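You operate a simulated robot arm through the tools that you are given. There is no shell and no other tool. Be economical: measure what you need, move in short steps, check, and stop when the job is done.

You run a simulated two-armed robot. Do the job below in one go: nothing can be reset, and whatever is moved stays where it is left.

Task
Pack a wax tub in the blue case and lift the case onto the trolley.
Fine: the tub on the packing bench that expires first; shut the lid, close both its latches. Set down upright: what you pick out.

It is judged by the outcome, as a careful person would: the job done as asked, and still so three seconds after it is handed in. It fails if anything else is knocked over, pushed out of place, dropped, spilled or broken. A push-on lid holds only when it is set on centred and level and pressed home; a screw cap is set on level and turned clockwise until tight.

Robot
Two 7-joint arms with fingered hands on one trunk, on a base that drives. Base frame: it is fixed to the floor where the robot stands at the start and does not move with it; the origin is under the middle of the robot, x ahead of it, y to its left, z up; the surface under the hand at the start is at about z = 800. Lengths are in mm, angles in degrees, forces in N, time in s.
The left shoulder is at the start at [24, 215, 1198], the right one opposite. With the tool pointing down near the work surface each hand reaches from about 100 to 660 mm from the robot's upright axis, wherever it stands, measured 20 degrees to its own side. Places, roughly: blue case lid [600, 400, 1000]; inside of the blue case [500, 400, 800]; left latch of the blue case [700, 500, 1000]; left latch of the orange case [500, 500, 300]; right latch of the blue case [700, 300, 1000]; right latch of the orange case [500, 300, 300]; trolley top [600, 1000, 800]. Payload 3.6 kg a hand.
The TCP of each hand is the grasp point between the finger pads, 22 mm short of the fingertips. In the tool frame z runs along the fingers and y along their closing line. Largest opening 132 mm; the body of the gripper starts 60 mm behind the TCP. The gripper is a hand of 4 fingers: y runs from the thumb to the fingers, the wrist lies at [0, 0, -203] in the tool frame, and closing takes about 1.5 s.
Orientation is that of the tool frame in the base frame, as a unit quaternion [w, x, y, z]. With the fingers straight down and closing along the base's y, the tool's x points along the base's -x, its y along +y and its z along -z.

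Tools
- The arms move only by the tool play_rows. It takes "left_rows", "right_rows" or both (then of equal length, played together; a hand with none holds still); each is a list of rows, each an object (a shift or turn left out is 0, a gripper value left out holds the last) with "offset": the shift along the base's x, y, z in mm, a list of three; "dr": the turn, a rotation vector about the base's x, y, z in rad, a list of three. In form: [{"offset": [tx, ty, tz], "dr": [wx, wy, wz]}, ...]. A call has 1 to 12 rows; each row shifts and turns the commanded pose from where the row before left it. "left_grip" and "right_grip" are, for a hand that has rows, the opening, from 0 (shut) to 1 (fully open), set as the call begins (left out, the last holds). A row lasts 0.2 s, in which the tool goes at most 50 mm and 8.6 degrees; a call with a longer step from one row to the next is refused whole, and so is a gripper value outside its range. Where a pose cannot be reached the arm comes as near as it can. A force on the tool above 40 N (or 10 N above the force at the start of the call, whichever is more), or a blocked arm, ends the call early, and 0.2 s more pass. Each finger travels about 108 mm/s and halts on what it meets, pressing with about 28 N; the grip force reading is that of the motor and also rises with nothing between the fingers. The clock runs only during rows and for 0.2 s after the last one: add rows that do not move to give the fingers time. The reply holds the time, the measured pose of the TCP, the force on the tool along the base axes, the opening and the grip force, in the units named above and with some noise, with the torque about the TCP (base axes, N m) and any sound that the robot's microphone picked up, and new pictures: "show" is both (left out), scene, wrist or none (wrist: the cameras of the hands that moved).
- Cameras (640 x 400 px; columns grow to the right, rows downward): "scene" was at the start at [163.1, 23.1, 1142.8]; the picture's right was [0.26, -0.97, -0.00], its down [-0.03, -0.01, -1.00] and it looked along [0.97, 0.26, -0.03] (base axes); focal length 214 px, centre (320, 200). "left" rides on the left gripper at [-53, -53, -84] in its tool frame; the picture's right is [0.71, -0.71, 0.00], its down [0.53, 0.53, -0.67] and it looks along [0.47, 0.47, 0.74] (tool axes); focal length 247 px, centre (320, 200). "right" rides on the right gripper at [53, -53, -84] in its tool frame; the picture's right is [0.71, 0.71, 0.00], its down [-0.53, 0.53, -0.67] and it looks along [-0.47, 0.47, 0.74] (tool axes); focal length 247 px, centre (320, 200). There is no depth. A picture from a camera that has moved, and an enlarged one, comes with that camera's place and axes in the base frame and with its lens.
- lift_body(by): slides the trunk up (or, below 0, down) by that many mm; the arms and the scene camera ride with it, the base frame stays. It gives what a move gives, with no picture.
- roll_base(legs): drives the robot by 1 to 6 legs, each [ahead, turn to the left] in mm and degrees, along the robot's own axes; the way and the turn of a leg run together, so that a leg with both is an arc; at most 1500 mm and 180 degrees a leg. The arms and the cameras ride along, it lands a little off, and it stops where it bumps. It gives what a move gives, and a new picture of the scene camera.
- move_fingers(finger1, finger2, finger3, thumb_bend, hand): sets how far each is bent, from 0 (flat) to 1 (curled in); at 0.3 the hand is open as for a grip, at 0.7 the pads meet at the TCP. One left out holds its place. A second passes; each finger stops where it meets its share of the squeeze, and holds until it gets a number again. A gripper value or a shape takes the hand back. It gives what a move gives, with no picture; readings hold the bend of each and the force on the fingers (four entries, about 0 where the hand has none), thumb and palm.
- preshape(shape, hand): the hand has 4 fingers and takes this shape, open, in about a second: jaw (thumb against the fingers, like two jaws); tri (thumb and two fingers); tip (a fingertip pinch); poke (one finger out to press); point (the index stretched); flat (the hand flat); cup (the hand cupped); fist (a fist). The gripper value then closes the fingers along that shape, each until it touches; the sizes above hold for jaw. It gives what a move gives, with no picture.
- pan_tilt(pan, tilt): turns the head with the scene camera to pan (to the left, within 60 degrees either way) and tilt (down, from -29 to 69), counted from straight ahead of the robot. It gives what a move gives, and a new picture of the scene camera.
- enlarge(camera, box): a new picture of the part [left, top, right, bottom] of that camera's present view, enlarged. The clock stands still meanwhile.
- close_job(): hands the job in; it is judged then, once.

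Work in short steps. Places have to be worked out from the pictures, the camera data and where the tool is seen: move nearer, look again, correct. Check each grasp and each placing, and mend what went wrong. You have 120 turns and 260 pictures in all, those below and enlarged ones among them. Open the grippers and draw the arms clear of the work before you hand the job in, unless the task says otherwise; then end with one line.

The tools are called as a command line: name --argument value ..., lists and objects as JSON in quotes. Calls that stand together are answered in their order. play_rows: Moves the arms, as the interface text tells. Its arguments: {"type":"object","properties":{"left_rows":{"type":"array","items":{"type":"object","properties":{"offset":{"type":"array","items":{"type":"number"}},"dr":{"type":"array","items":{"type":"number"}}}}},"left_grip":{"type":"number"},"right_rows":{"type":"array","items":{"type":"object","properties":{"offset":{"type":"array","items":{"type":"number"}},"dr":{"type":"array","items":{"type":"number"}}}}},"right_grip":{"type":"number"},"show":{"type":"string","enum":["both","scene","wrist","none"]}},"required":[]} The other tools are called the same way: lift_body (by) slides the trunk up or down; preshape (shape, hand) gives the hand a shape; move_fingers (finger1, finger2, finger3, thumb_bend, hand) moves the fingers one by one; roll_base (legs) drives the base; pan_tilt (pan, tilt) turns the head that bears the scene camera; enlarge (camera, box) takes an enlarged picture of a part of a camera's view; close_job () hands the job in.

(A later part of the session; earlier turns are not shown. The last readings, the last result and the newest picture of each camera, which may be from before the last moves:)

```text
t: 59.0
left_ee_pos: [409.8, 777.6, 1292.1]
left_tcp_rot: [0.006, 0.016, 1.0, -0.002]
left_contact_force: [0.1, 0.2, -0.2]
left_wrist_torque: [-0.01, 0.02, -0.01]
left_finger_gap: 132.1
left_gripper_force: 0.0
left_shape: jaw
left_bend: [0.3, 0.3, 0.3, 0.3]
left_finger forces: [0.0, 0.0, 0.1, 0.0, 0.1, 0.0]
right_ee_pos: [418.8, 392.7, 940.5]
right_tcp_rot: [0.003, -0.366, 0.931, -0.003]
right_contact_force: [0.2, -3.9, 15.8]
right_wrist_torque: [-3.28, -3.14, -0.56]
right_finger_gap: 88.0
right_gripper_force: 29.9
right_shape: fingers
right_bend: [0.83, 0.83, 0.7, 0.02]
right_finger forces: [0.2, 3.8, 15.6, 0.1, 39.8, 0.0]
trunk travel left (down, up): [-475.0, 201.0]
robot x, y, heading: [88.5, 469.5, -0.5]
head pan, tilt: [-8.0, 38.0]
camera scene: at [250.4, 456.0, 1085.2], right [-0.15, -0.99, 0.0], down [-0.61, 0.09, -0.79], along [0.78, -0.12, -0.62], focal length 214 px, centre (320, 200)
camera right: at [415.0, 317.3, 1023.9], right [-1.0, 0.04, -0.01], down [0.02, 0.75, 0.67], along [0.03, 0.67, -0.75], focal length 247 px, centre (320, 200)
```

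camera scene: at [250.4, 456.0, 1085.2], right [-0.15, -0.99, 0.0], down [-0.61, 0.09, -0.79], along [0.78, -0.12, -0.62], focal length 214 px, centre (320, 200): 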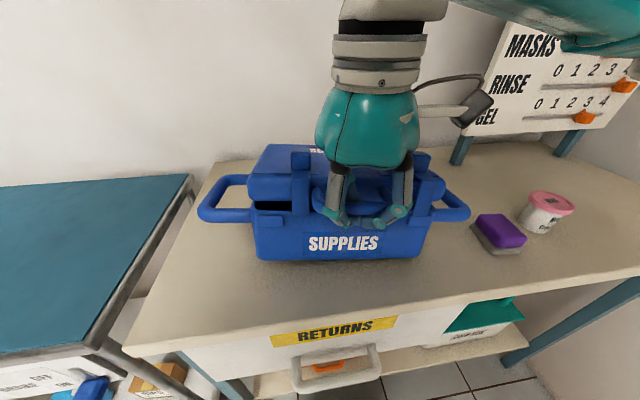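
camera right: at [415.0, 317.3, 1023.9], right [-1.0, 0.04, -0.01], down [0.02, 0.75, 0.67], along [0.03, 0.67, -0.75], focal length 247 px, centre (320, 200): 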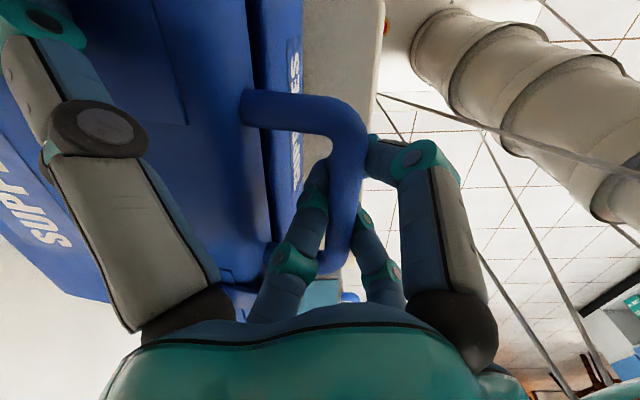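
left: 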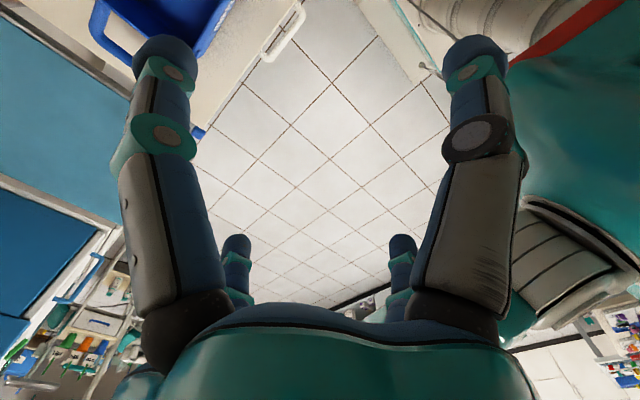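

The lid is almost down. I straighten the two front fingers to let it settle.

move_fingers --hand "right" --finger1 0.35 --finger2 0.35

play_rows --right_rows '[{"offset": [0, 0, 8]}, {"offset": [0, 0, 15]}, {"offset": [0, 0, 20]}, {"offset": [0, 0, 20]}, {}]'

```text
t: 60.0
left_ee_pos: [411.7, 776.6, 1292.1]
left_tcp_rot: [0.005, 0.016, 1.0, -0.002]
left_contact_force: [0.1, -0.1, -0.5]
left_wrist_torque: [0.01, 0.01, -0.03]
left_finger_gap: 132.2
left_gripper_force: 0.0
left_shape: jaw
left_bend: [0.3, 0.3, 0.3, 0.3]
left_finger forces: [0.1, 0.0, 0.0, 0.1, 0.1, 0.0]
right_ee_pos: [418.1, 392.2, 939.3]
right_tcp_rot: [0.0, -0.367, 0.93, -0.002]
right_contact_force: [-1.7, -4.4, 15.8]
right_wrist_torque: [-2.74, -3.08, -0.69]
right_finger_gap: 106.9
right_gripper_force: 30.5
right_shape: fingers
right_bend: [0.35, 0.35, 0.7, 0.02]
right_finger forces: [0.1, 0.1, 24.2, 0.0, 36.6, 0.1]
trunk travel left (down, up): [-475.0, 201.0]
robot x, y, heading: [90.1, 472.2, -0.2]
head pan, tilt: [-8.0, 38.0]
```

```text
t: 61.2
left_ee_pos: [412.8, 777.6, 1292.0]
left_tcp_rot: [0.005, 0.015, 1.0, -0.002]
left_contact_force: [-0.3, 0.1, 0.2]
left_wrist_torque: [-0.02, 0.02, 0.0]
left_finger_gap: 132.0
left_gripper_force: 0.0
left_shape: jaw
left_bend: [0.3, 0.3, 0.3, 0.3]
left_finger forces: [0.0, 0.1, 0.0, 0.0, 0.0, 0.0]
right_ee_pos: [419.6, 394.7, 1002.8]
right_tcp_rot: [-0.001, -0.367, 0.93, 0.0]
right_contact_force: [2.2, 0.8, -3.7]
right_wrist_torque: [0.03, -0.04, 0.03]
right_finger_gap: 98.5
right_gripper_force: 2.6
right_shape: fingers
right_bend: [0.35, 0.35, 0.7, 0.1]
right_finger forces: [0.3, 0.0, 4.7, 0.1, 0.0, 0.0]
trunk travel left (down, up): [-475.0, 201.0]
robot x, y, heading: [92.3, 467.5, -0.3]
head pan, tilt: [-8.0, 38.0]
camera scene: at [252.3, 455.8, 1084.7], right [-0.15, -0.99, 0.0], down [-0.61, 0.09, -0.79], along [0.78, -0.12, -0.62], focal length 214 px, centre (320, 200)
camera right: at [416.6, 318.5, 1085.3], right [-1.0, 0.03, 0.0], down [0.03, 0.74, 0.67], along [0.02, 0.67, -0.74], focal length 247 px, centre (320, 200)
```

scene: 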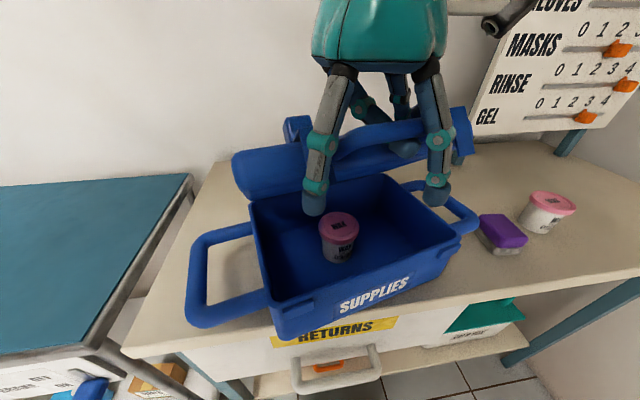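
right: 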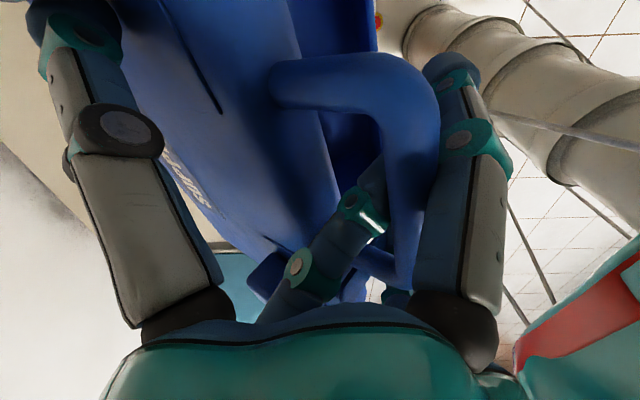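

Finger 3 was still hooked under the bar and re-raised the lid, yawing the case. The tub is still upright. I lower straight back down gently.

play_rows --right_rows '[{"offset": [0, 0, -12]}, {"offset": [0, 0, -12]}, {"offset": [0, 0, -12]}, {}]'

```text
t: 62.2
left_ee_pos: [410.9, 778.7, 1291.9]
left_tcp_rot: [0.004, 0.015, 1.0, -0.002]
left_contact_force: [-0.2, -0.2, 0.0]
left_wrist_torque: [-0.03, 0.0, -0.01]
left_finger_gap: 131.8
left_gripper_force: 0.0
left_shape: jaw
left_bend: [0.3, 0.3, 0.3, 0.3]
left_finger forces: [0.0, 0.0, 0.0, 0.0, 0.0, 0.1]
right_ee_pos: [417.0, 393.9, 966.8]
right_tcp_rot: [0.001, -0.366, 0.931, -0.001]
right_contact_force: [-2.0, 3.9, 6.5]
right_wrist_torque: [-0.84, -1.2, 0.33]
right_finger_gap: 105.4
right_gripper_force: 10.5
right_shape: fingers
right_bend: [0.35, 0.35, 0.7, 0.03]
right_finger forces: [1.2, 0.0, 6.6, 0.0, 13.2, 0.1]
trunk travel left (down, up): [-475.0, 201.0]
robot x, y, heading: [91.3, 469.5, -0.8]
head pan, tilt: [-8.0, 38.0]
camera scene: at [250.9, 456.5, 1085.0], right [-0.15, -0.99, 0.0], down [-0.61, 0.09, -0.79], along [0.78, -0.12, -0.62], focal length 214 px, centre (320, 200)
camera right: at [414.9, 319.0, 1049.7], right [-1.0, 0.03, 0.0], down [0.02, 0.74, 0.67], along [0.02, 0.67, -0.74], focal length 247 px, centre (320, 200)
```

scene: 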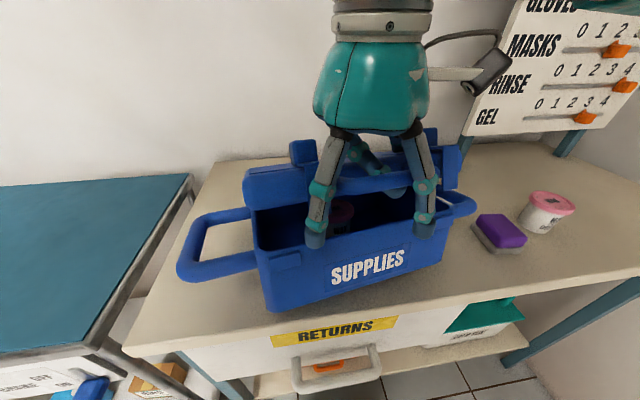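
right: 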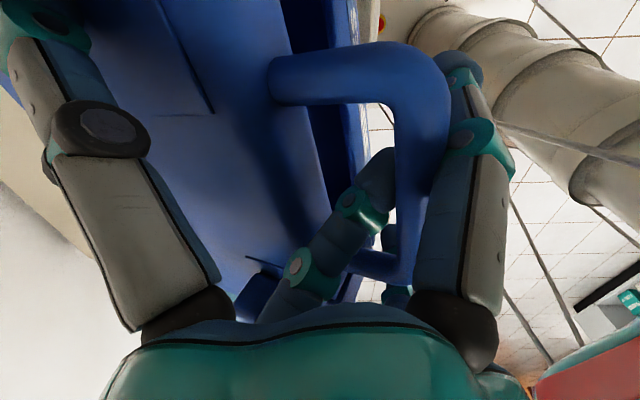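

The case is yawed about 7° and nearer, but well on the bench. I continue down with the thumb pushing the lid shut.

play_rows --right_rows '[{"offset": [-3, 0, -10]}, {"offset": [-3, 0, -10]}, {"offset": [-2, 0, -8]}, {}]'

```text
t: 63.2
left_ee_pos: [412.3, 776.7, 1292.6]
left_tcp_rot: [0.005, 0.016, 1.0, -0.001]
left_contact_force: [-1.5, -0.7, 0.3]
left_wrist_torque: [0.02, 0.06, -0.01]
left_finger_gap: 131.9
left_gripper_force: 0.1
left_shape: jaw
left_bend: [0.3, 0.3, 0.3, 0.3]
left_finger forces: [0.0, 0.0, 0.0, 0.0, 0.0, 0.1]
right_ee_pos: [411.3, 393.2, 939.1]
right_tcp_rot: [0.0, -0.366, 0.931, 0.0]
right_contact_force: [0.5, -0.9, -0.4]
right_wrist_torque: [-0.01, 0.01, -0.02]
right_finger_gap: 99.4
right_gripper_force: 0.1
right_shape: fingers
right_bend: [0.34, 0.35, 0.7, 0.1]
right_finger forces: [0.0, 0.0, 0.0, 0.1, 0.0, 0.0]
trunk travel left (down, up): [-475.0, 201.0]
robot x, y, heading: [91.0, 467.2, -0.7]
head pan, tilt: [-8.0, 38.0]
camera scene: at [251.7, 455.4, 1084.8], right [-0.15, -0.99, 0.0], down [-0.61, 0.09, -0.79], along [0.78, -0.12, -0.62], focal length 214 px, centre (320, 200)
camera right: at [408.7, 318.0, 1021.0], right [-1.0, 0.04, 0.0], down [0.03, 0.74, 0.67], along [0.02, 0.67, -0.74], focal length 247 px, centre (320, 200)
```

scene: 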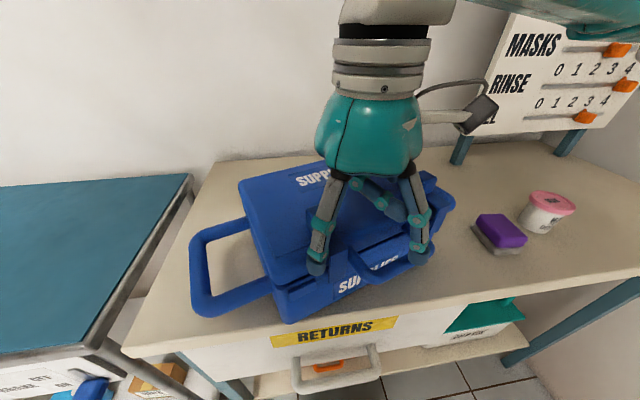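
right: 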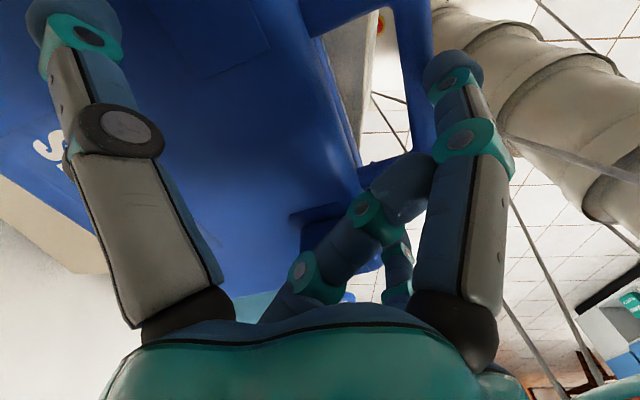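

The lid has dropped shut and all finger forces are zero. I rise straight up, slowly at first.

play_rows --right_rows '[{"offset": [0, 0, 6]}, {"offset": [0, 0, 6]}, {}]' --show "wrist"

```text
t: 64.0
left_ee_pos: [412.5, 778.1, 1291.9]
left_tcp_rot: [0.004, 0.016, 1.0, -0.001]
left_contact_force: [0.7, -0.7, -0.5]
left_wrist_torque: [-0.05, -0.04, -0.02]
left_finger_gap: 131.9
left_gripper_force: 0.0
left_shape: jaw
left_bend: [0.3, 0.3, 0.3, 0.3]
left_finger forces: [0.0, 0.0, 0.0, 0.0, 0.0, 0.1]
right_ee_pos: [411.4, 394.4, 950.4]
right_tcp_rot: [0.0, -0.367, 0.93, 0.0]
right_contact_force: [0.9, -0.2, 0.5]
right_wrist_torque: [0.05, -0.01, -0.03]
right_finger_gap: 99.6
right_gripper_force: 0.1
right_shape: fingers
right_bend: [0.34, 0.35, 0.7, 0.1]
right_finger forces: [0.1, 0.0, 0.0, 0.1, 0.1, 0.1]
trunk travel left (down, up): [-475.0, 201.0]
robot x, y, heading: [94.0, 470.0, -0.9]
head pan, tilt: [-8.0, 38.0]
camera right: at [409.1, 318.7, 1033.6], right [-1.0, 0.03, 0.0], down [0.03, 0.74, 0.67], along [0.02, 0.67, -0.74], focal length 247 px, centre (320, 200)
```

right: 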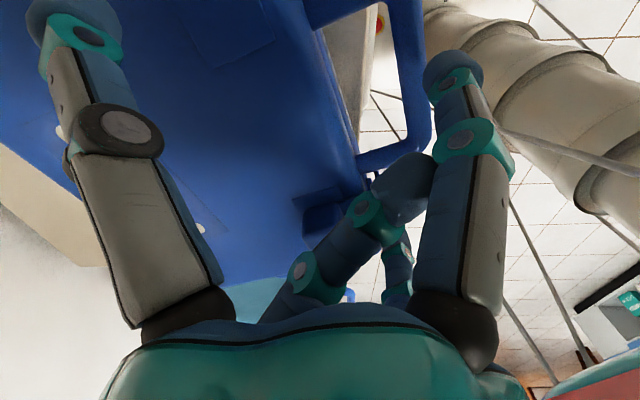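

Free. I raise the hand well clear, open it, and look at the case and its latches.

play_rows --right_rows '[{"offset": [0, 0, 20]}, {"offset": [0, 0, 40]}, {"offset": [0, 0, 40]}, {"offset": [0, -35, 20]}, {"offset": [0, -40, 0]}, {"offset": [0, -40, 0]}, {"offset": [0, -40, 0]}]' --show "scene"

enlarge --camera "scene" --box '[170, 120, 470, 350]'

```text
t: 65.6
left_ee_pos: [410.5, 776.1, 1293.3]
left_tcp_rot: [0.005, 0.015, 1.0, -0.002]
left_contact_force: [0.4, -0.6, 0.0]
left_wrist_torque: [0.0, -0.03, -0.03]
left_finger_gap: 131.8
left_gripper_force: 0.1
left_shape: jaw
left_bend: [0.3, 0.3, 0.3, 0.3]
left_finger forces: [0.0, 0.0, 0.1, 0.0, 0.0, 0.0]
right_ee_pos: [410.9, 237.5, 1071.9]
right_tcp_rot: [0.0, -0.366, 0.93, 0.001]
right_contact_force: [0.4, -0.2, -0.3]
right_wrist_torque: [-0.01, 0.03, 0.01]
right_finger_gap: 99.3
right_gripper_force: 0.0
right_shape: fingers
right_bend: [0.34, 0.35, 0.7, 0.1]
right_finger forces: [0.0, 0.0, 0.0, 0.0, 0.0, 0.1]
trunk travel left (down, up): [-475.0, 201.0]
robot x, y, heading: [93.5, 470.7, -0.4]
head pan, tilt: [-8.0, 38.0]
camera scene: at [251.2, 455.0, 1084.9], right [-0.15, -0.99, 0.0], down [-0.61, 0.09, -0.79], along [0.78, -0.12, -0.62], focal length 214 px, centre (320, 200)
```

scene: 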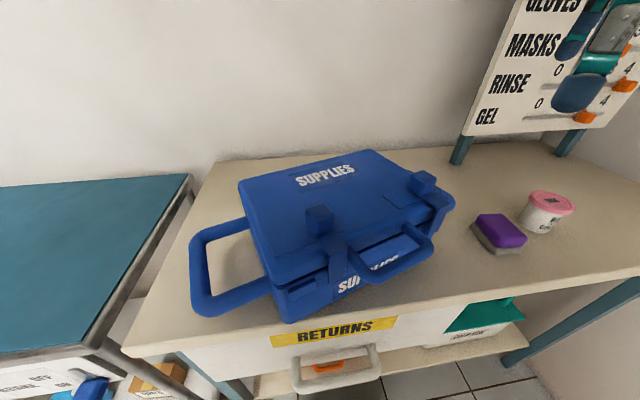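

```text
1.74 times, centred on (320, 235) of scene
camera zoom: at [251.2, 455.0, 1084.9], right [-0.15, -0.99, 0.0], down [-0.61, 0.09, -0.79], along [0.78, -0.12, -0.62], focal length 373 px, centre (320, 139)
```

zoom: 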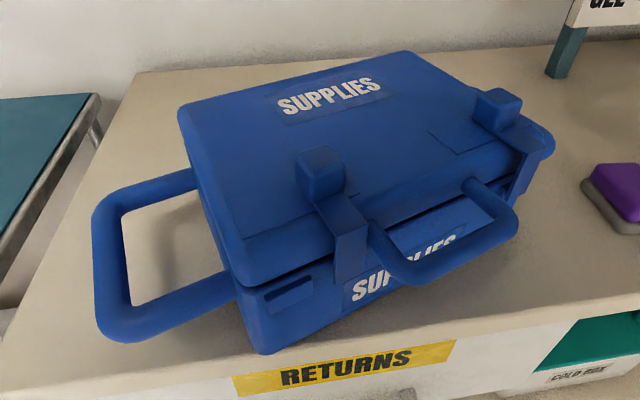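

The latches look like sliders (knob on the lid, hook in front, catch nubs further outboard). I zoom on each.

enlarge --camera "scene" --box '[240, 190, 370, 320]'

enlarge --camera "scene" --box '[350, 145, 470, 265]'

```text
3.08 times, centred on (305, 255) of scene
camera zoom: at [251.2, 455.0, 1084.9], right [-0.15, -0.99, 0.0], down [-0.61, 0.09, -0.79], along [0.78, -0.12, -0.62], focal length 660 px, centre (366, 31)
```

zoom: 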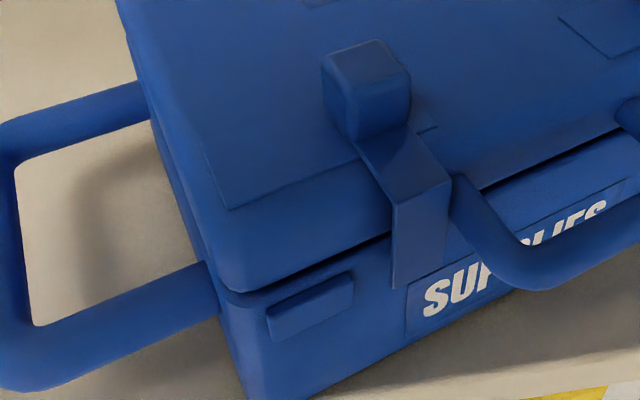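

```text
3.33 times, centred on (410, 205) of scene
camera zoom: at [251.2, 455.0, 1084.9], right [-0.15, -0.99, 0.0], down [-0.61, 0.09, -0.79], along [0.78, -0.12, -0.62], focal length 715 px, centre (20, 183)
```

zoom: 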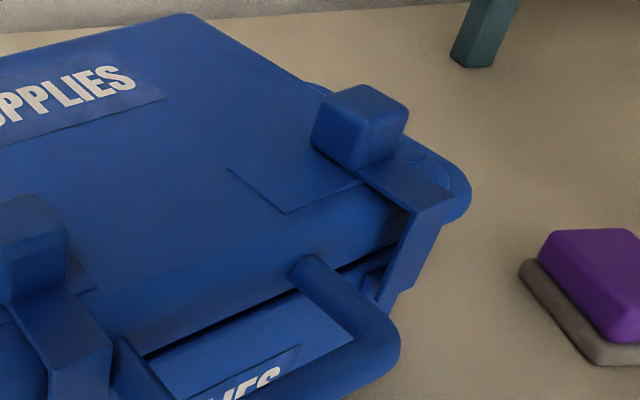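

The left latch is at its inner (open) end; the right one seems already outboard. I raise the right hand and lower the trunk for a frontal view of the hooks.

play_rows --right_rows '[{"offset": [-20, -10, 40]}, {"offset": [-20, -10, 40]}, {"offset": [-20, -10, 40]}, {"offset": [-10, -10, 40]}, {}]' --show "none" --right_grip 0.5

lift_body --by -150

pan_tilt --pan -8 --tilt 20

enlarge --camera "scene" --box '[200, 150, 480, 330]'

```text
t: 66.8
left_ee_pos: [413.0, 777.0, 1293.0]
left_tcp_rot: [0.005, 0.017, 1.0, -0.001]
left_contact_force: [0.4, 0.6, -0.7]
left_wrist_torque: [0.01, 0.01, 0.0]
left_finger_gap: 132.0
left_gripper_force: 0.1
left_shape: jaw
left_bend: [0.3, 0.3, 0.3, 0.3]
left_finger forces: [0.0, 0.0, 0.0, 0.1, 0.0, 0.0]
right_ee_pos: [342.4, 198.2, 1230.9]
right_tcp_rot: [0.0, -0.367, 0.93, 0.0]
right_contact_force: [0.1, -0.1, -0.6]
right_wrist_torque: [-0.02, 0.02, -0.02]
right_finger_gap: 66.2
right_gripper_force: 0.0
right_shape: jaw
right_bend: [0.36, 0.36, 0.36, 0.7]
right_finger forces: [0.0, 0.0, 0.1, 0.1, 0.1, 0.0]
trunk travel left (down, up): [-475.0, 201.0]
robot x, y, heading: [91.0, 471.1, -0.9]
head pan, tilt: [-8.0, 38.0]
```

```text
t: 68.5
left_ee_pos: [412.3, 777.6, 1142.2]
left_tcp_rot: [0.004, 0.016, 1.0, -0.002]
left_contact_force: [-0.3, -0.8, 0.0]
left_wrist_torque: [0.0, -0.03, -0.01]
left_finger_gap: 131.9
left_gripper_force: 0.0
left_shape: jaw
left_bend: [0.3, 0.3, 0.3, 0.3]
left_finger forces: [0.0, 0.1, 0.0, 0.1, 0.1, 0.0]
right_ee_pos: [341.2, 199.1, 1081.0]
right_tcp_rot: [0.0, -0.366, 0.93, 0.0]
right_contact_force: [-0.5, 0.6, -1.0]
right_wrist_torque: [-0.03, 0.0, 0.04]
right_finger_gap: 66.3
right_gripper_force: 0.0
right_shape: jaw
right_bend: [0.36, 0.36, 0.36, 0.7]
right_finger forces: [0.0, 0.0, 0.0, 0.0, 0.1, 0.1]
trunk travel left (down, up): [-325.0, 351.0]
robot x, y, heading: [92.1, 468.5, -0.6]
head pan, tilt: [-8.0, 38.0]
```

```text
t: 69.4
left_ee_pos: [412.7, 776.7, 1141.9]
left_tcp_rot: [0.005, 0.017, 1.0, -0.002]
left_contact_force: [0.4, -0.7, 0.4]
left_wrist_torque: [0.01, 0.0, 0.01]
left_finger_gap: 132.2
left_gripper_force: 0.0
left_shape: jaw
left_bend: [0.3, 0.3, 0.3, 0.3]
left_finger forces: [0.0, 0.0, 0.1, 0.0, 0.0, 0.0]
right_ee_pos: [341.7, 198.1, 1081.2]
right_tcp_rot: [0.0, -0.367, 0.93, 0.0]
right_contact_force: [-0.4, -0.1, 0.6]
right_wrist_torque: [0.0, -0.02, -0.01]
right_finger_gap: 66.1
right_gripper_force: 0.1
right_shape: jaw
right_bend: [0.36, 0.36, 0.36, 0.7]
right_finger forces: [0.0, 0.1, 0.1, 0.1, 0.1, 0.1]
trunk travel left (down, up): [-325.0, 351.0]
robot x, y, heading: [91.3, 470.5, -0.7]
head pan, tilt: [-8.0, 20.0]
camera scene: at [260.3, 454.6, 958.9], right [-0.15, -0.99, 0.0], down [-0.34, 0.05, -0.94], along [0.93, -0.14, -0.34], focal length 214 px, centre (320, 200)
```

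scene: 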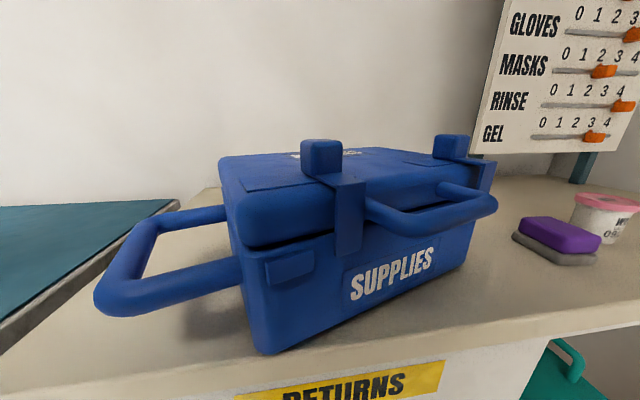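

```text
2.22 times, centred on (340, 240) of scene
camera zoom: at [260.3, 454.6, 958.9], right [-0.15, -0.99, 0.0], down [-0.34, 0.05, -0.94], along [0.93, -0.14, -0.34], focal length 477 px, centre (276, 111)
```

zoom: 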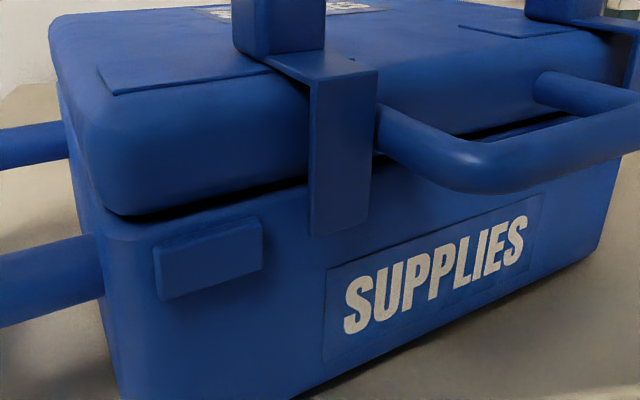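

Geometry now: the case is yawed ~18°, left latch knob at about (413, 431, 934) needs sliding ~33 mm outward; the right knob at (463, 287) already sits over its nub. I close the right fingers into a point and bring them to the inner side of the left knob.

play_rows --right_rows '[{"offset": [18, 37, -10]}, {"offset": [18, 37, -10]}, {"offset": [18, 37, -15]}, {"offset": [18, 37, -18]}, {"offset": [16, 34, -18]}, {}, {}, {}]' --right_grip 0.0

```text
t: 71.2
left_ee_pos: [412.4, 778.1, 1142.2]
left_tcp_rot: [0.005, 0.015, 1.0, -0.001]
left_contact_force: [0.7, -0.2, 0.2]
left_wrist_torque: [-0.01, -0.03, -0.05]
left_finger_gap: 131.9
left_gripper_force: 0.1
left_shape: jaw
left_bend: [0.3, 0.3, 0.3, 0.3]
left_finger forces: [0.0, 0.0, 0.0, 0.0, 0.0, 0.1]
right_ee_pos: [429.5, 383.0, 1009.1]
right_tcp_rot: [0.0, -0.367, 0.93, 0.0]
right_contact_force: [-0.3, -0.2, 0.3]
right_wrist_torque: [-0.02, 0.02, -0.02]
right_finger_gap: 0.0
right_gripper_force: 28.4
right_shape: jaw
right_bend: [0.7, 0.7, 0.7, 0.7]
right_finger forces: [0.1, 0.1, 0.0, 0.1, 0.0, 0.0]
trunk travel left (down, up): [-325.0, 351.0]
robot x, y, heading: [89.3, 471.6, -0.4]
head pan, tilt: [-8.0, 20.0]
camera scene: at [260.4, 454.7, 958.9], right [-0.15, -0.99, 0.0], down [-0.34, 0.05, -0.94], along [0.93, -0.14, -0.34], focal length 214 px, centre (320, 200)
camera right: at [426.5, 308.1, 1091.6], right [-1.0, 0.03, 0.0], down [0.03, 0.74, 0.67], along [0.02, 0.67, -0.74], focal length 247 px, centre (320, 200)
```

scene: 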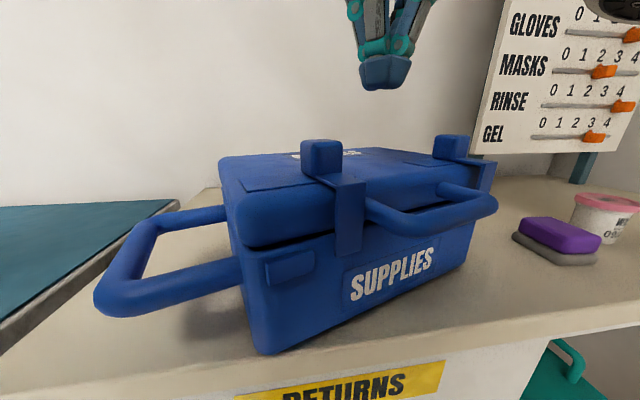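
right: 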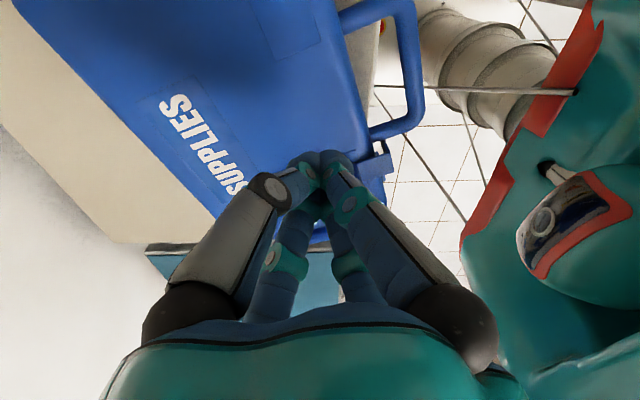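

Tip bundle is ~26 mm below TCP, radius ~20 mm. I lower beside the knob.

play_rows --right_rows '[{"offset": [0, 0, -25]}, {"offset": [0, 0, -20]}, {"offset": [0, 0, -10]}, {}]'

```text
t: 72.2
left_ee_pos: [411.6, 778.1, 1142.0]
left_tcp_rot: [0.005, 0.016, 1.0, -0.002]
left_contact_force: [0.2, 0.2, 0.1]
left_wrist_torque: [0.03, 0.01, -0.02]
left_finger_gap: 132.3
left_gripper_force: 0.0
left_shape: jaw
left_bend: [0.3, 0.3, 0.3, 0.3]
left_finger forces: [0.0, 0.0, 0.0, 0.0, 0.0, 0.0]
right_ee_pos: [428.6, 381.2, 955.1]
right_tcp_rot: [0.0, -0.367, 0.93, 0.0]
right_contact_force: [0.6, -0.2, 0.5]
right_wrist_torque: [0.0, 0.02, 0.0]
right_finger_gap: 0.1
right_gripper_force: 28.1
right_shape: jaw
right_bend: [0.7, 0.7, 0.7, 0.7]
right_finger forces: [0.1, 0.0, 0.0, 0.0, 0.0, 0.1]
trunk travel left (down, up): [-325.0, 351.0]
robot x, y, heading: [86.2, 470.2, -0.6]
head pan, tilt: [-8.0, 20.0]
camera scene: at [260.4, 454.6, 958.9], right [-0.15, -0.99, 0.0], down [-0.34, 0.05, -0.94], along [0.93, -0.14, -0.34], focal length 214 px, centre (320, 200)
camera right: at [426.6, 305.8, 1038.4], right [-1.0, 0.03, 0.0], down [0.03, 0.74, 0.67], along [0.02, 0.67, -0.74], focal length 247 px, centre (320, 200)
```

scene: 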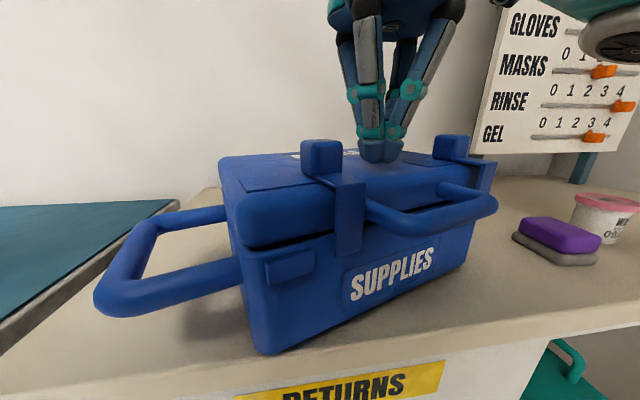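
right: 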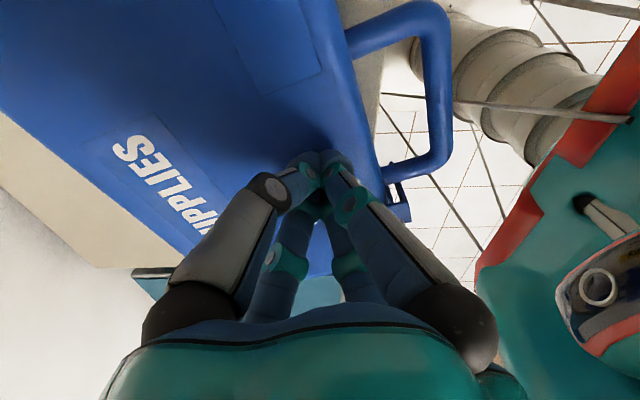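

The tip sits just above the lid next to the knob. I push along the lid's long axis, outward.

play_rows --right_rows '[{"offset": [-3, 9.5, 0]}, {"offset": [-3, 9.5, 0]}, {"offset": [-2.4, 7.6, 0]}, {"offset": [-2.4, 7.6, 0]}, {}]'

```text
t: 73.4
left_ee_pos: [411.0, 777.5, 1143.4]
left_tcp_rot: [0.005, 0.016, 1.0, -0.001]
left_contact_force: [0.7, -1.1, 0.2]
left_wrist_torque: [0.01, 0.04, 0.01]
left_finger_gap: 132.2
left_gripper_force: 0.0
left_shape: jaw
left_bend: [0.3, 0.3, 0.3, 0.3]
left_finger forces: [0.1, 0.0, 0.0, 0.0, 0.0, 0.0]
right_ee_pos: [419.5, 413.2, 955.4]
right_tcp_rot: [0.0, -0.367, 0.93, 0.0]
right_contact_force: [0.0, -0.4, -0.5]
right_wrist_torque: [-0.01, 0.02, 0.01]
right_finger_gap: 0.0
right_gripper_force: 28.3
right_shape: jaw
right_bend: [0.7, 0.7, 0.7, 0.7]
right_finger forces: [0.0, 0.2, 0.1, 0.1, 0.0, 0.0]
trunk travel left (down, up): [-325.0, 351.0]
robot x, y, heading: [89.1, 467.0, -0.8]
head pan, tilt: [-8.0, 20.0]
camera scene: at [260.5, 454.6, 958.9], right [-0.15, -0.99, 0.0], down [-0.34, 0.05, -0.94], along [0.93, -0.14, -0.34], focal length 214 px, centre (320, 200)
camera right: at [416.1, 339.0, 1038.1], right [-1.0, 0.03, 0.0], down [0.03, 0.74, 0.67], along [0.02, 0.67, -0.74], focal length 247 px, centre (320, 200)
```

scene: 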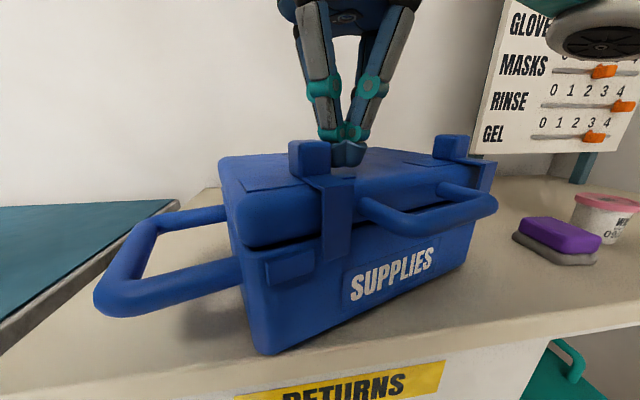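
right: 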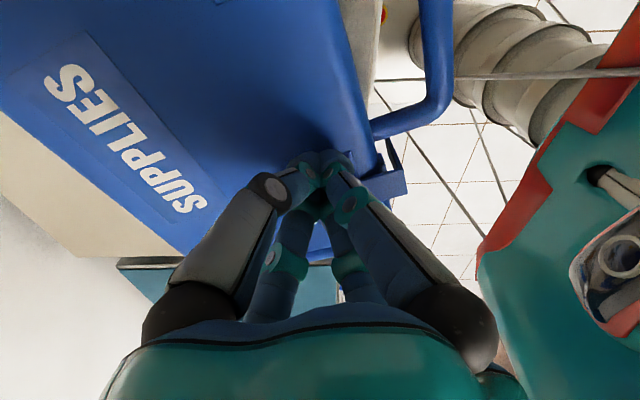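

It slides with almost no force. I continue 25 mm further.

play_rows --right_rows '[{"offset": [-2.4, 7.6, 0]}, {"offset": [-2.4, 7.6, 0]}, {"offset": [-2.4, 7.6, 0]}, {"offset": [-1.2, 3.8, 0]}, {}]' --show "scene"

```text
t: 74.6
left_ee_pos: [410.7, 777.2, 1142.0]
left_tcp_rot: [0.005, 0.016, 1.0, -0.002]
left_contact_force: [-0.1, -0.2, -0.4]
left_wrist_torque: [0.0, 0.02, 0.02]
left_finger_gap: 132.2
left_gripper_force: 0.0
left_shape: jaw
left_bend: [0.3, 0.3, 0.3, 0.3]
left_finger forces: [0.0, 0.1, 0.0, 0.0, 0.0, 0.1]
right_ee_pos: [411.6, 441.1, 955.5]
right_tcp_rot: [0.0, -0.366, 0.93, 0.001]
right_contact_force: [2.7, -5.0, 5.5]
right_wrist_torque: [0.02, 0.02, 0.02]
right_finger_gap: 0.2
right_gripper_force: 28.2
right_shape: jaw
right_bend: [0.7, 0.7, 0.7, 0.7]
right_finger forces: [0.1, 7.1, 0.1, 0.1, 0.1, 0.0]
trunk travel left (down, up): [-325.0, 351.0]
robot x, y, heading: [90.1, 470.2, -0.5]
head pan, tilt: [-8.0, 20.0]
camera scene: at [260.5, 454.2, 959.0], right [-0.15, -0.99, 0.0], down [-0.34, 0.05, -0.94], along [0.93, -0.14, -0.34], focal length 214 px, centre (320, 200)
```

scene: 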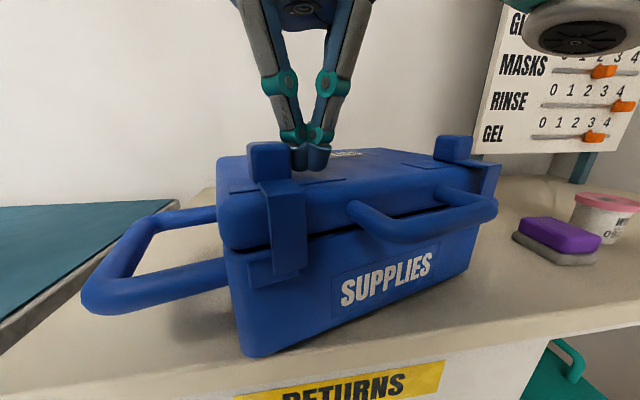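

The hook now covers the nub and the case just began to slide, so it is at its stop. I back the hand off and zoom.

play_rows --right_rows '[{"offset": [3, -10, 0]}, {"offset": [0, 0, 40]}, {"offset": [5, -10, 40]}, {"offset": [10, -30, 20]}, {}]' --show "scene"

enlarge --camera "scene" --box '[200, 120, 360, 300]'

enlarge --camera "scene" --box '[380, 120, 520, 270]'

```text
t: 75.8
left_ee_pos: [411.7, 777.1, 1140.9]
left_tcp_rot: [0.004, 0.016, 1.0, -0.001]
left_contact_force: [0.7, -0.3, 0.5]
left_wrist_torque: [0.0, -0.01, 0.03]
left_finger_gap: 132.1
left_gripper_force: 0.0
left_shape: jaw
left_bend: [0.3, 0.3, 0.3, 0.3]
left_finger forces: [0.0, 0.0, 0.0, 0.1, 0.1, 0.0]
right_ee_pos: [430.6, 391.8, 1054.9]
right_tcp_rot: [0.0, -0.367, 0.93, 0.0]
right_contact_force: [0.5, 0.3, -0.4]
right_wrist_torque: [0.03, 0.01, -0.01]
right_finger_gap: 0.0
right_gripper_force: 28.1
right_shape: jaw
right_bend: [0.7, 0.7, 0.7, 0.7]
right_finger forces: [0.0, 0.1, 0.0, 0.0, 0.1, 0.0]
trunk travel left (down, up): [-325.0, 351.0]
robot x, y, heading: [91.6, 468.2, -0.7]
head pan, tilt: [-8.0, 20.0]
camera scene: at [260.5, 454.7, 958.9], right [-0.15, -0.99, 0.0], down [-0.34, 0.05, -0.94], along [0.93, -0.14, -0.34], focal length 214 px, centre (320, 200)
```

scene: 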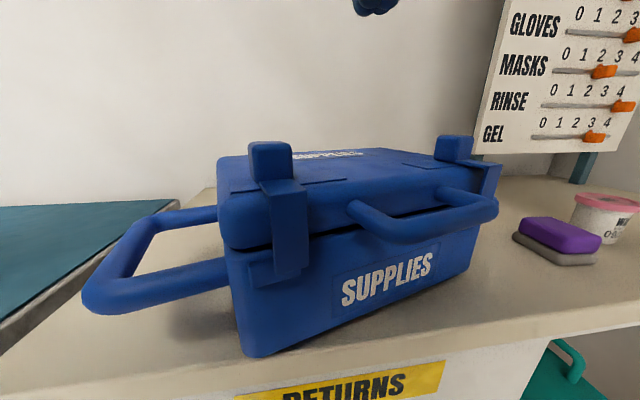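

```text
2.22 times, centred on (280, 210) of scene
camera zoom: at [260.5, 454.7, 958.9], right [-0.15, -0.99, 0.0], down [-0.34, 0.05, -0.94], along [0.93, -0.14, -0.34], focal length 477 px, centre (409, 178)
```

zoom: 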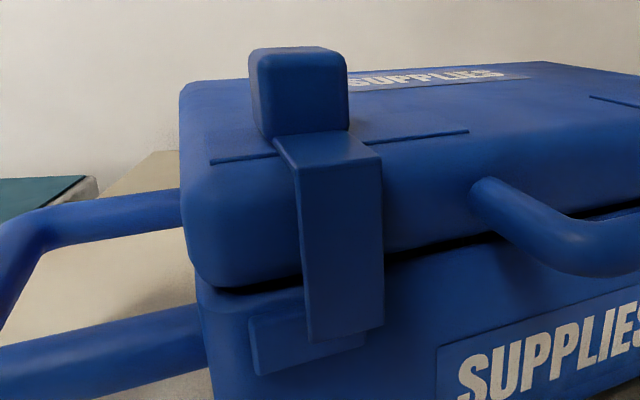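

```text
2.67 times, centred on (450, 195) of scene
camera zoom: at [260.5, 454.7, 958.9], right [-0.15, -0.99, 0.0], down [-0.34, 0.05, -0.94], along [0.93, -0.14, -0.34], focal length 572 px, centre (-27, 213)
```

zoom: 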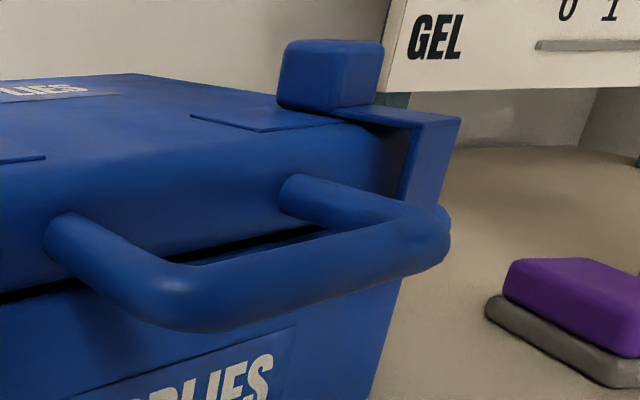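

Left latch sits over its nub, symmetric to the right one. The right latch slid out before the lid was down, so to be sure I cycle it: first push it inward from the outside, then outward again.

play_rows --right_rows '[{"offset": [10.6, -36, -5]}, {"offset": [10.6, -36, -10]}, {"offset": [10.6, -36, -15]}, {"offset": [10.6, -36, -15]}, {"offset": [0, 0, -25]}, {"offset": [0, 0, -30]}, {}]'

```text
t: 77.4
left_ee_pos: [411.1, 776.9, 1142.7]
left_tcp_rot: [0.004, 0.016, 1.0, -0.002]
left_contact_force: [0.1, 0.1, -0.4]
left_wrist_torque: [0.0, 0.01, 0.02]
left_finger_gap: 132.0
left_gripper_force: 0.0
left_shape: jaw
left_bend: [0.3, 0.3, 0.3, 0.3]
left_finger forces: [0.0, 0.1, 0.1, 0.0, 0.0, 0.0]
right_ee_pos: [472.7, 250.7, 954.7]
right_tcp_rot: [0.0, -0.366, 0.931, 0.0]
right_contact_force: [-0.7, 0.2, 0.5]
right_wrist_torque: [0.0, 0.04, 0.05]
right_finger_gap: 0.2
right_gripper_force: 27.6
right_shape: jaw
right_bend: [0.7, 0.7, 0.7, 0.7]
right_finger forces: [0.1, 0.1, 0.1, 0.0, 0.0, 0.0]
trunk travel left (down, up): [-325.0, 351.0]
robot x, y, heading: [89.8, 468.6, -0.5]
head pan, tilt: [-8.0, 20.0]
camera scene: at [260.4, 454.6, 959.0], right [-0.15, -0.99, 0.0], down [-0.34, 0.05, -0.94], along [0.93, -0.14, -0.34], focal length 214 px, centre (320, 200)
camera right: at [469.0, 174.0, 1038.5], right [-1.0, 0.03, 0.0], down [0.03, 0.74, 0.67], along [0.02, 0.67, -0.74], focal length 247 px, centre (320, 200)
```

scene: 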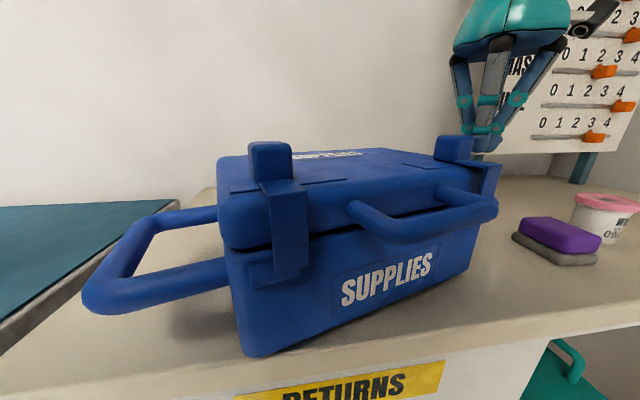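
right: 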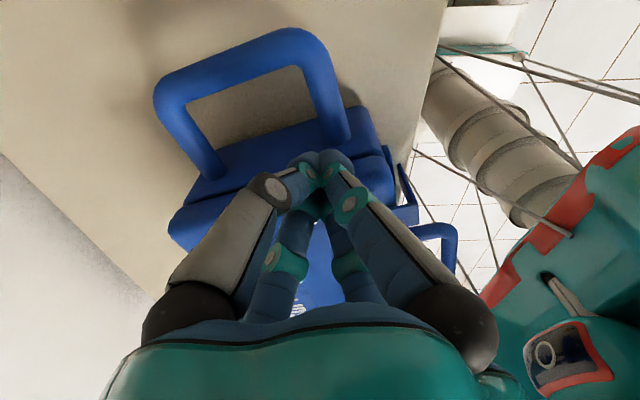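

In place just outside the right knob; I push inward.

play_rows --right_rows '[{"offset": [-2.4, 7.6, 0]}, {"offset": [-2.4, 7.6, 0]}, {"offset": [-2.4, 7.6, 0]}, {"offset": [-2.4, 7.6, 0]}, {"offset": [-2.4, 7.6, 0]}, {}]' --show "scene"

```text
t: 78.8
left_ee_pos: [412.3, 777.3, 1142.3]
left_tcp_rot: [0.004, 0.017, 1.0, -0.002]
left_contact_force: [-1.3, -0.5, 0.0]
left_wrist_torque: [-0.01, 0.0, -0.01]
left_finger_gap: 131.8
left_gripper_force: 0.1
left_shape: jaw
left_bend: [0.3, 0.3, 0.3, 0.3]
left_finger forces: [0.0, 0.1, 0.0, 0.0, 0.1, 0.0]
right_ee_pos: [458.6, 285.4, 953.8]
right_tcp_rot: [0.0, -0.366, 0.931, 0.0]
right_contact_force: [0.4, -0.2, 0.6]
right_wrist_torque: [-0.01, -0.02, 0.02]
right_finger_gap: 0.0
right_gripper_force: 28.0
right_shape: jaw
right_bend: [0.7, 0.7, 0.7, 0.7]
right_finger forces: [0.0, 0.3, 0.1, 0.1, 0.0, 0.0]
trunk travel left (down, up): [-325.0, 351.0]
robot x, y, heading: [90.1, 467.1, -0.6]
head pan, tilt: [-8.0, 20.0]
camera scene: at [260.4, 454.6, 958.9], right [-0.15, -0.99, 0.0], down [-0.34, 0.05, -0.94], along [0.93, -0.14, -0.34], focal length 214 px, centre (320, 200)
```

scene: 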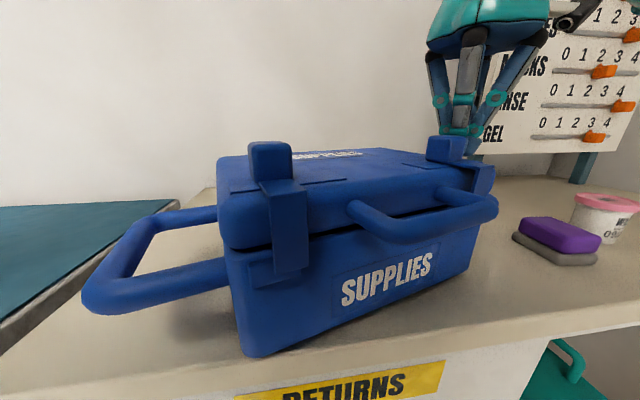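

It slides freely, about 10 mm so far. I continue 22 mm.

play_rows --right_rows '[{"offset": [-2.4, 7.6, 0]}, {"offset": [-2.4, 7.6, 0]}, {"offset": [-2.4, 7.6, 0]}, {}]' --show "scene"

enlarge --camera "scene" --box '[360, 120, 520, 270]'

```text
t: 79.8
left_ee_pos: [411.0, 777.5, 1141.6]
left_tcp_rot: [0.004, 0.015, 1.0, -0.001]
left_contact_force: [0.1, -0.2, 0.3]
left_wrist_torque: [0.03, 0.01, 0.01]
left_finger_gap: 132.0
left_gripper_force: 0.0
left_shape: jaw
left_bend: [0.3, 0.3, 0.3, 0.3]
left_finger forces: [0.0, 0.1, 0.0, 0.1, 0.0, 0.0]
right_ee_pos: [450.7, 307.1, 955.2]
right_tcp_rot: [0.001, -0.367, 0.93, 0.001]
right_contact_force: [1.3, -6.0, 4.6]
right_wrist_torque: [0.05, 0.05, 0.05]
right_finger_gap: 0.0
right_gripper_force: 27.7
right_shape: jaw
right_bend: [0.7, 0.7, 0.7, 0.7]
right_finger forces: [0.0, 6.9, 0.0, 0.0, 0.0, 0.0]
trunk travel left (down, up): [-325.0, 351.0]
robot x, y, heading: [90.1, 469.7, -0.4]
head pan, tilt: [-8.0, 20.0]
camera scene: at [260.3, 454.1, 959.0], right [-0.15, -0.99, 0.0], down [-0.34, 0.05, -0.94], along [0.93, -0.14, -0.34], focal length 214 px, centre (320, 200)
```

scene: 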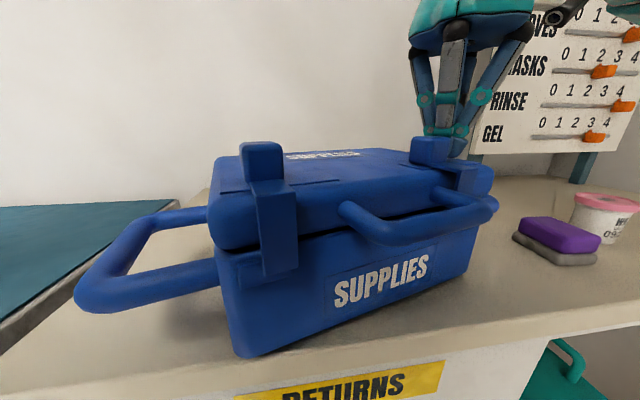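

```text
2.67 times, centred on (440, 195) of scene
camera zoom: at [260.3, 454.1, 959.0], right [-0.15, -0.99, 0.0], down [-0.34, 0.05, -0.94], along [0.93, -0.14, -0.34], focal length 572 px, centre (0, 213)
```

zoom: 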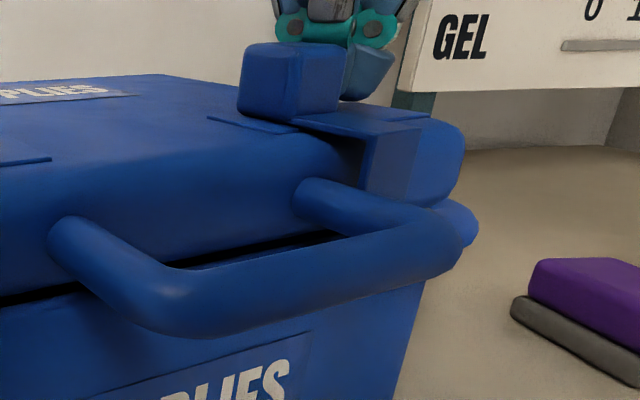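

Both ends of travel are known now. I hop to the inner side of the right knob and press the lid lightly to seat it.

play_rows --right_rows '[{"offset": [2, -6, 0]}, {"offset": [0, 0, 45]}, {"offset": [-9, 28, 0]}, {"offset": [-9, 28, 0]}, {"offset": [-8, 25, 0]}, {"offset": [0, 0, -35]}, {"offset": [0, 0, -12]}, {"offset": [0, 0, -5]}, {"offset": [0, 0, -4]}, {}]' --show "scene"

```text
t: 81.8
left_ee_pos: [411.5, 778.1, 1142.8]
left_tcp_rot: [0.005, 0.016, 1.0, -0.001]
left_contact_force: [-0.9, -0.4, 0.5]
left_wrist_torque: [-0.02, -0.01, 0.0]
left_finger_gap: 132.1
left_gripper_force: 0.1
left_shape: jaw
left_bend: [0.3, 0.3, 0.3, 0.3]
left_finger forces: [0.0, 0.1, 0.0, 0.1, 0.0, 0.0]
right_ee_pos: [427.9, 384.9, 948.9]
right_tcp_rot: [0.007, -0.367, 0.93, 0.001]
right_contact_force: [-4.3, -2.5, 16.5]
right_wrist_torque: [-0.14, 0.18, 0.0]
right_finger_gap: 0.4
right_gripper_force: 27.8
right_shape: jaw
right_bend: [0.7, 0.7, 0.7, 0.7]
right_finger forces: [0.0, 0.1, 0.1, 0.0, 0.0, 0.1]
trunk travel left (down, up): [-325.0, 351.0]
robot x, y, heading: [94.0, 468.4, -0.6]
head pan, tilt: [-8.0, 20.0]
stopped in row 10 (right hand): the force on the tool passed its limit at 43 N (the readings are from after the stop); the commanded pose is now the measured one
camera scene: at [259.7, 454.7, 959.1], right [-0.15, -0.99, 0.0], down [-0.34, 0.05, -0.94], along [0.93, -0.14, -0.34], focal length 214 px, centre (320, 200)
```

scene: 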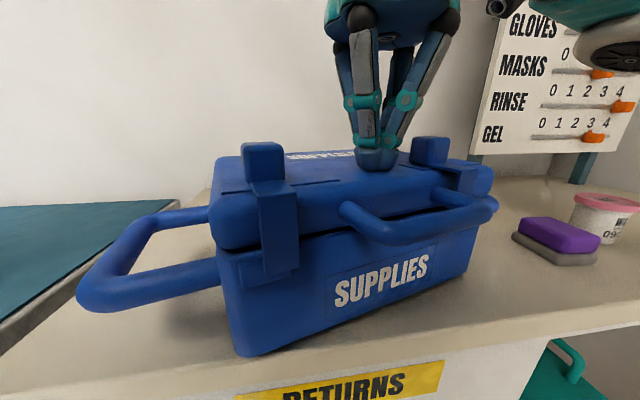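

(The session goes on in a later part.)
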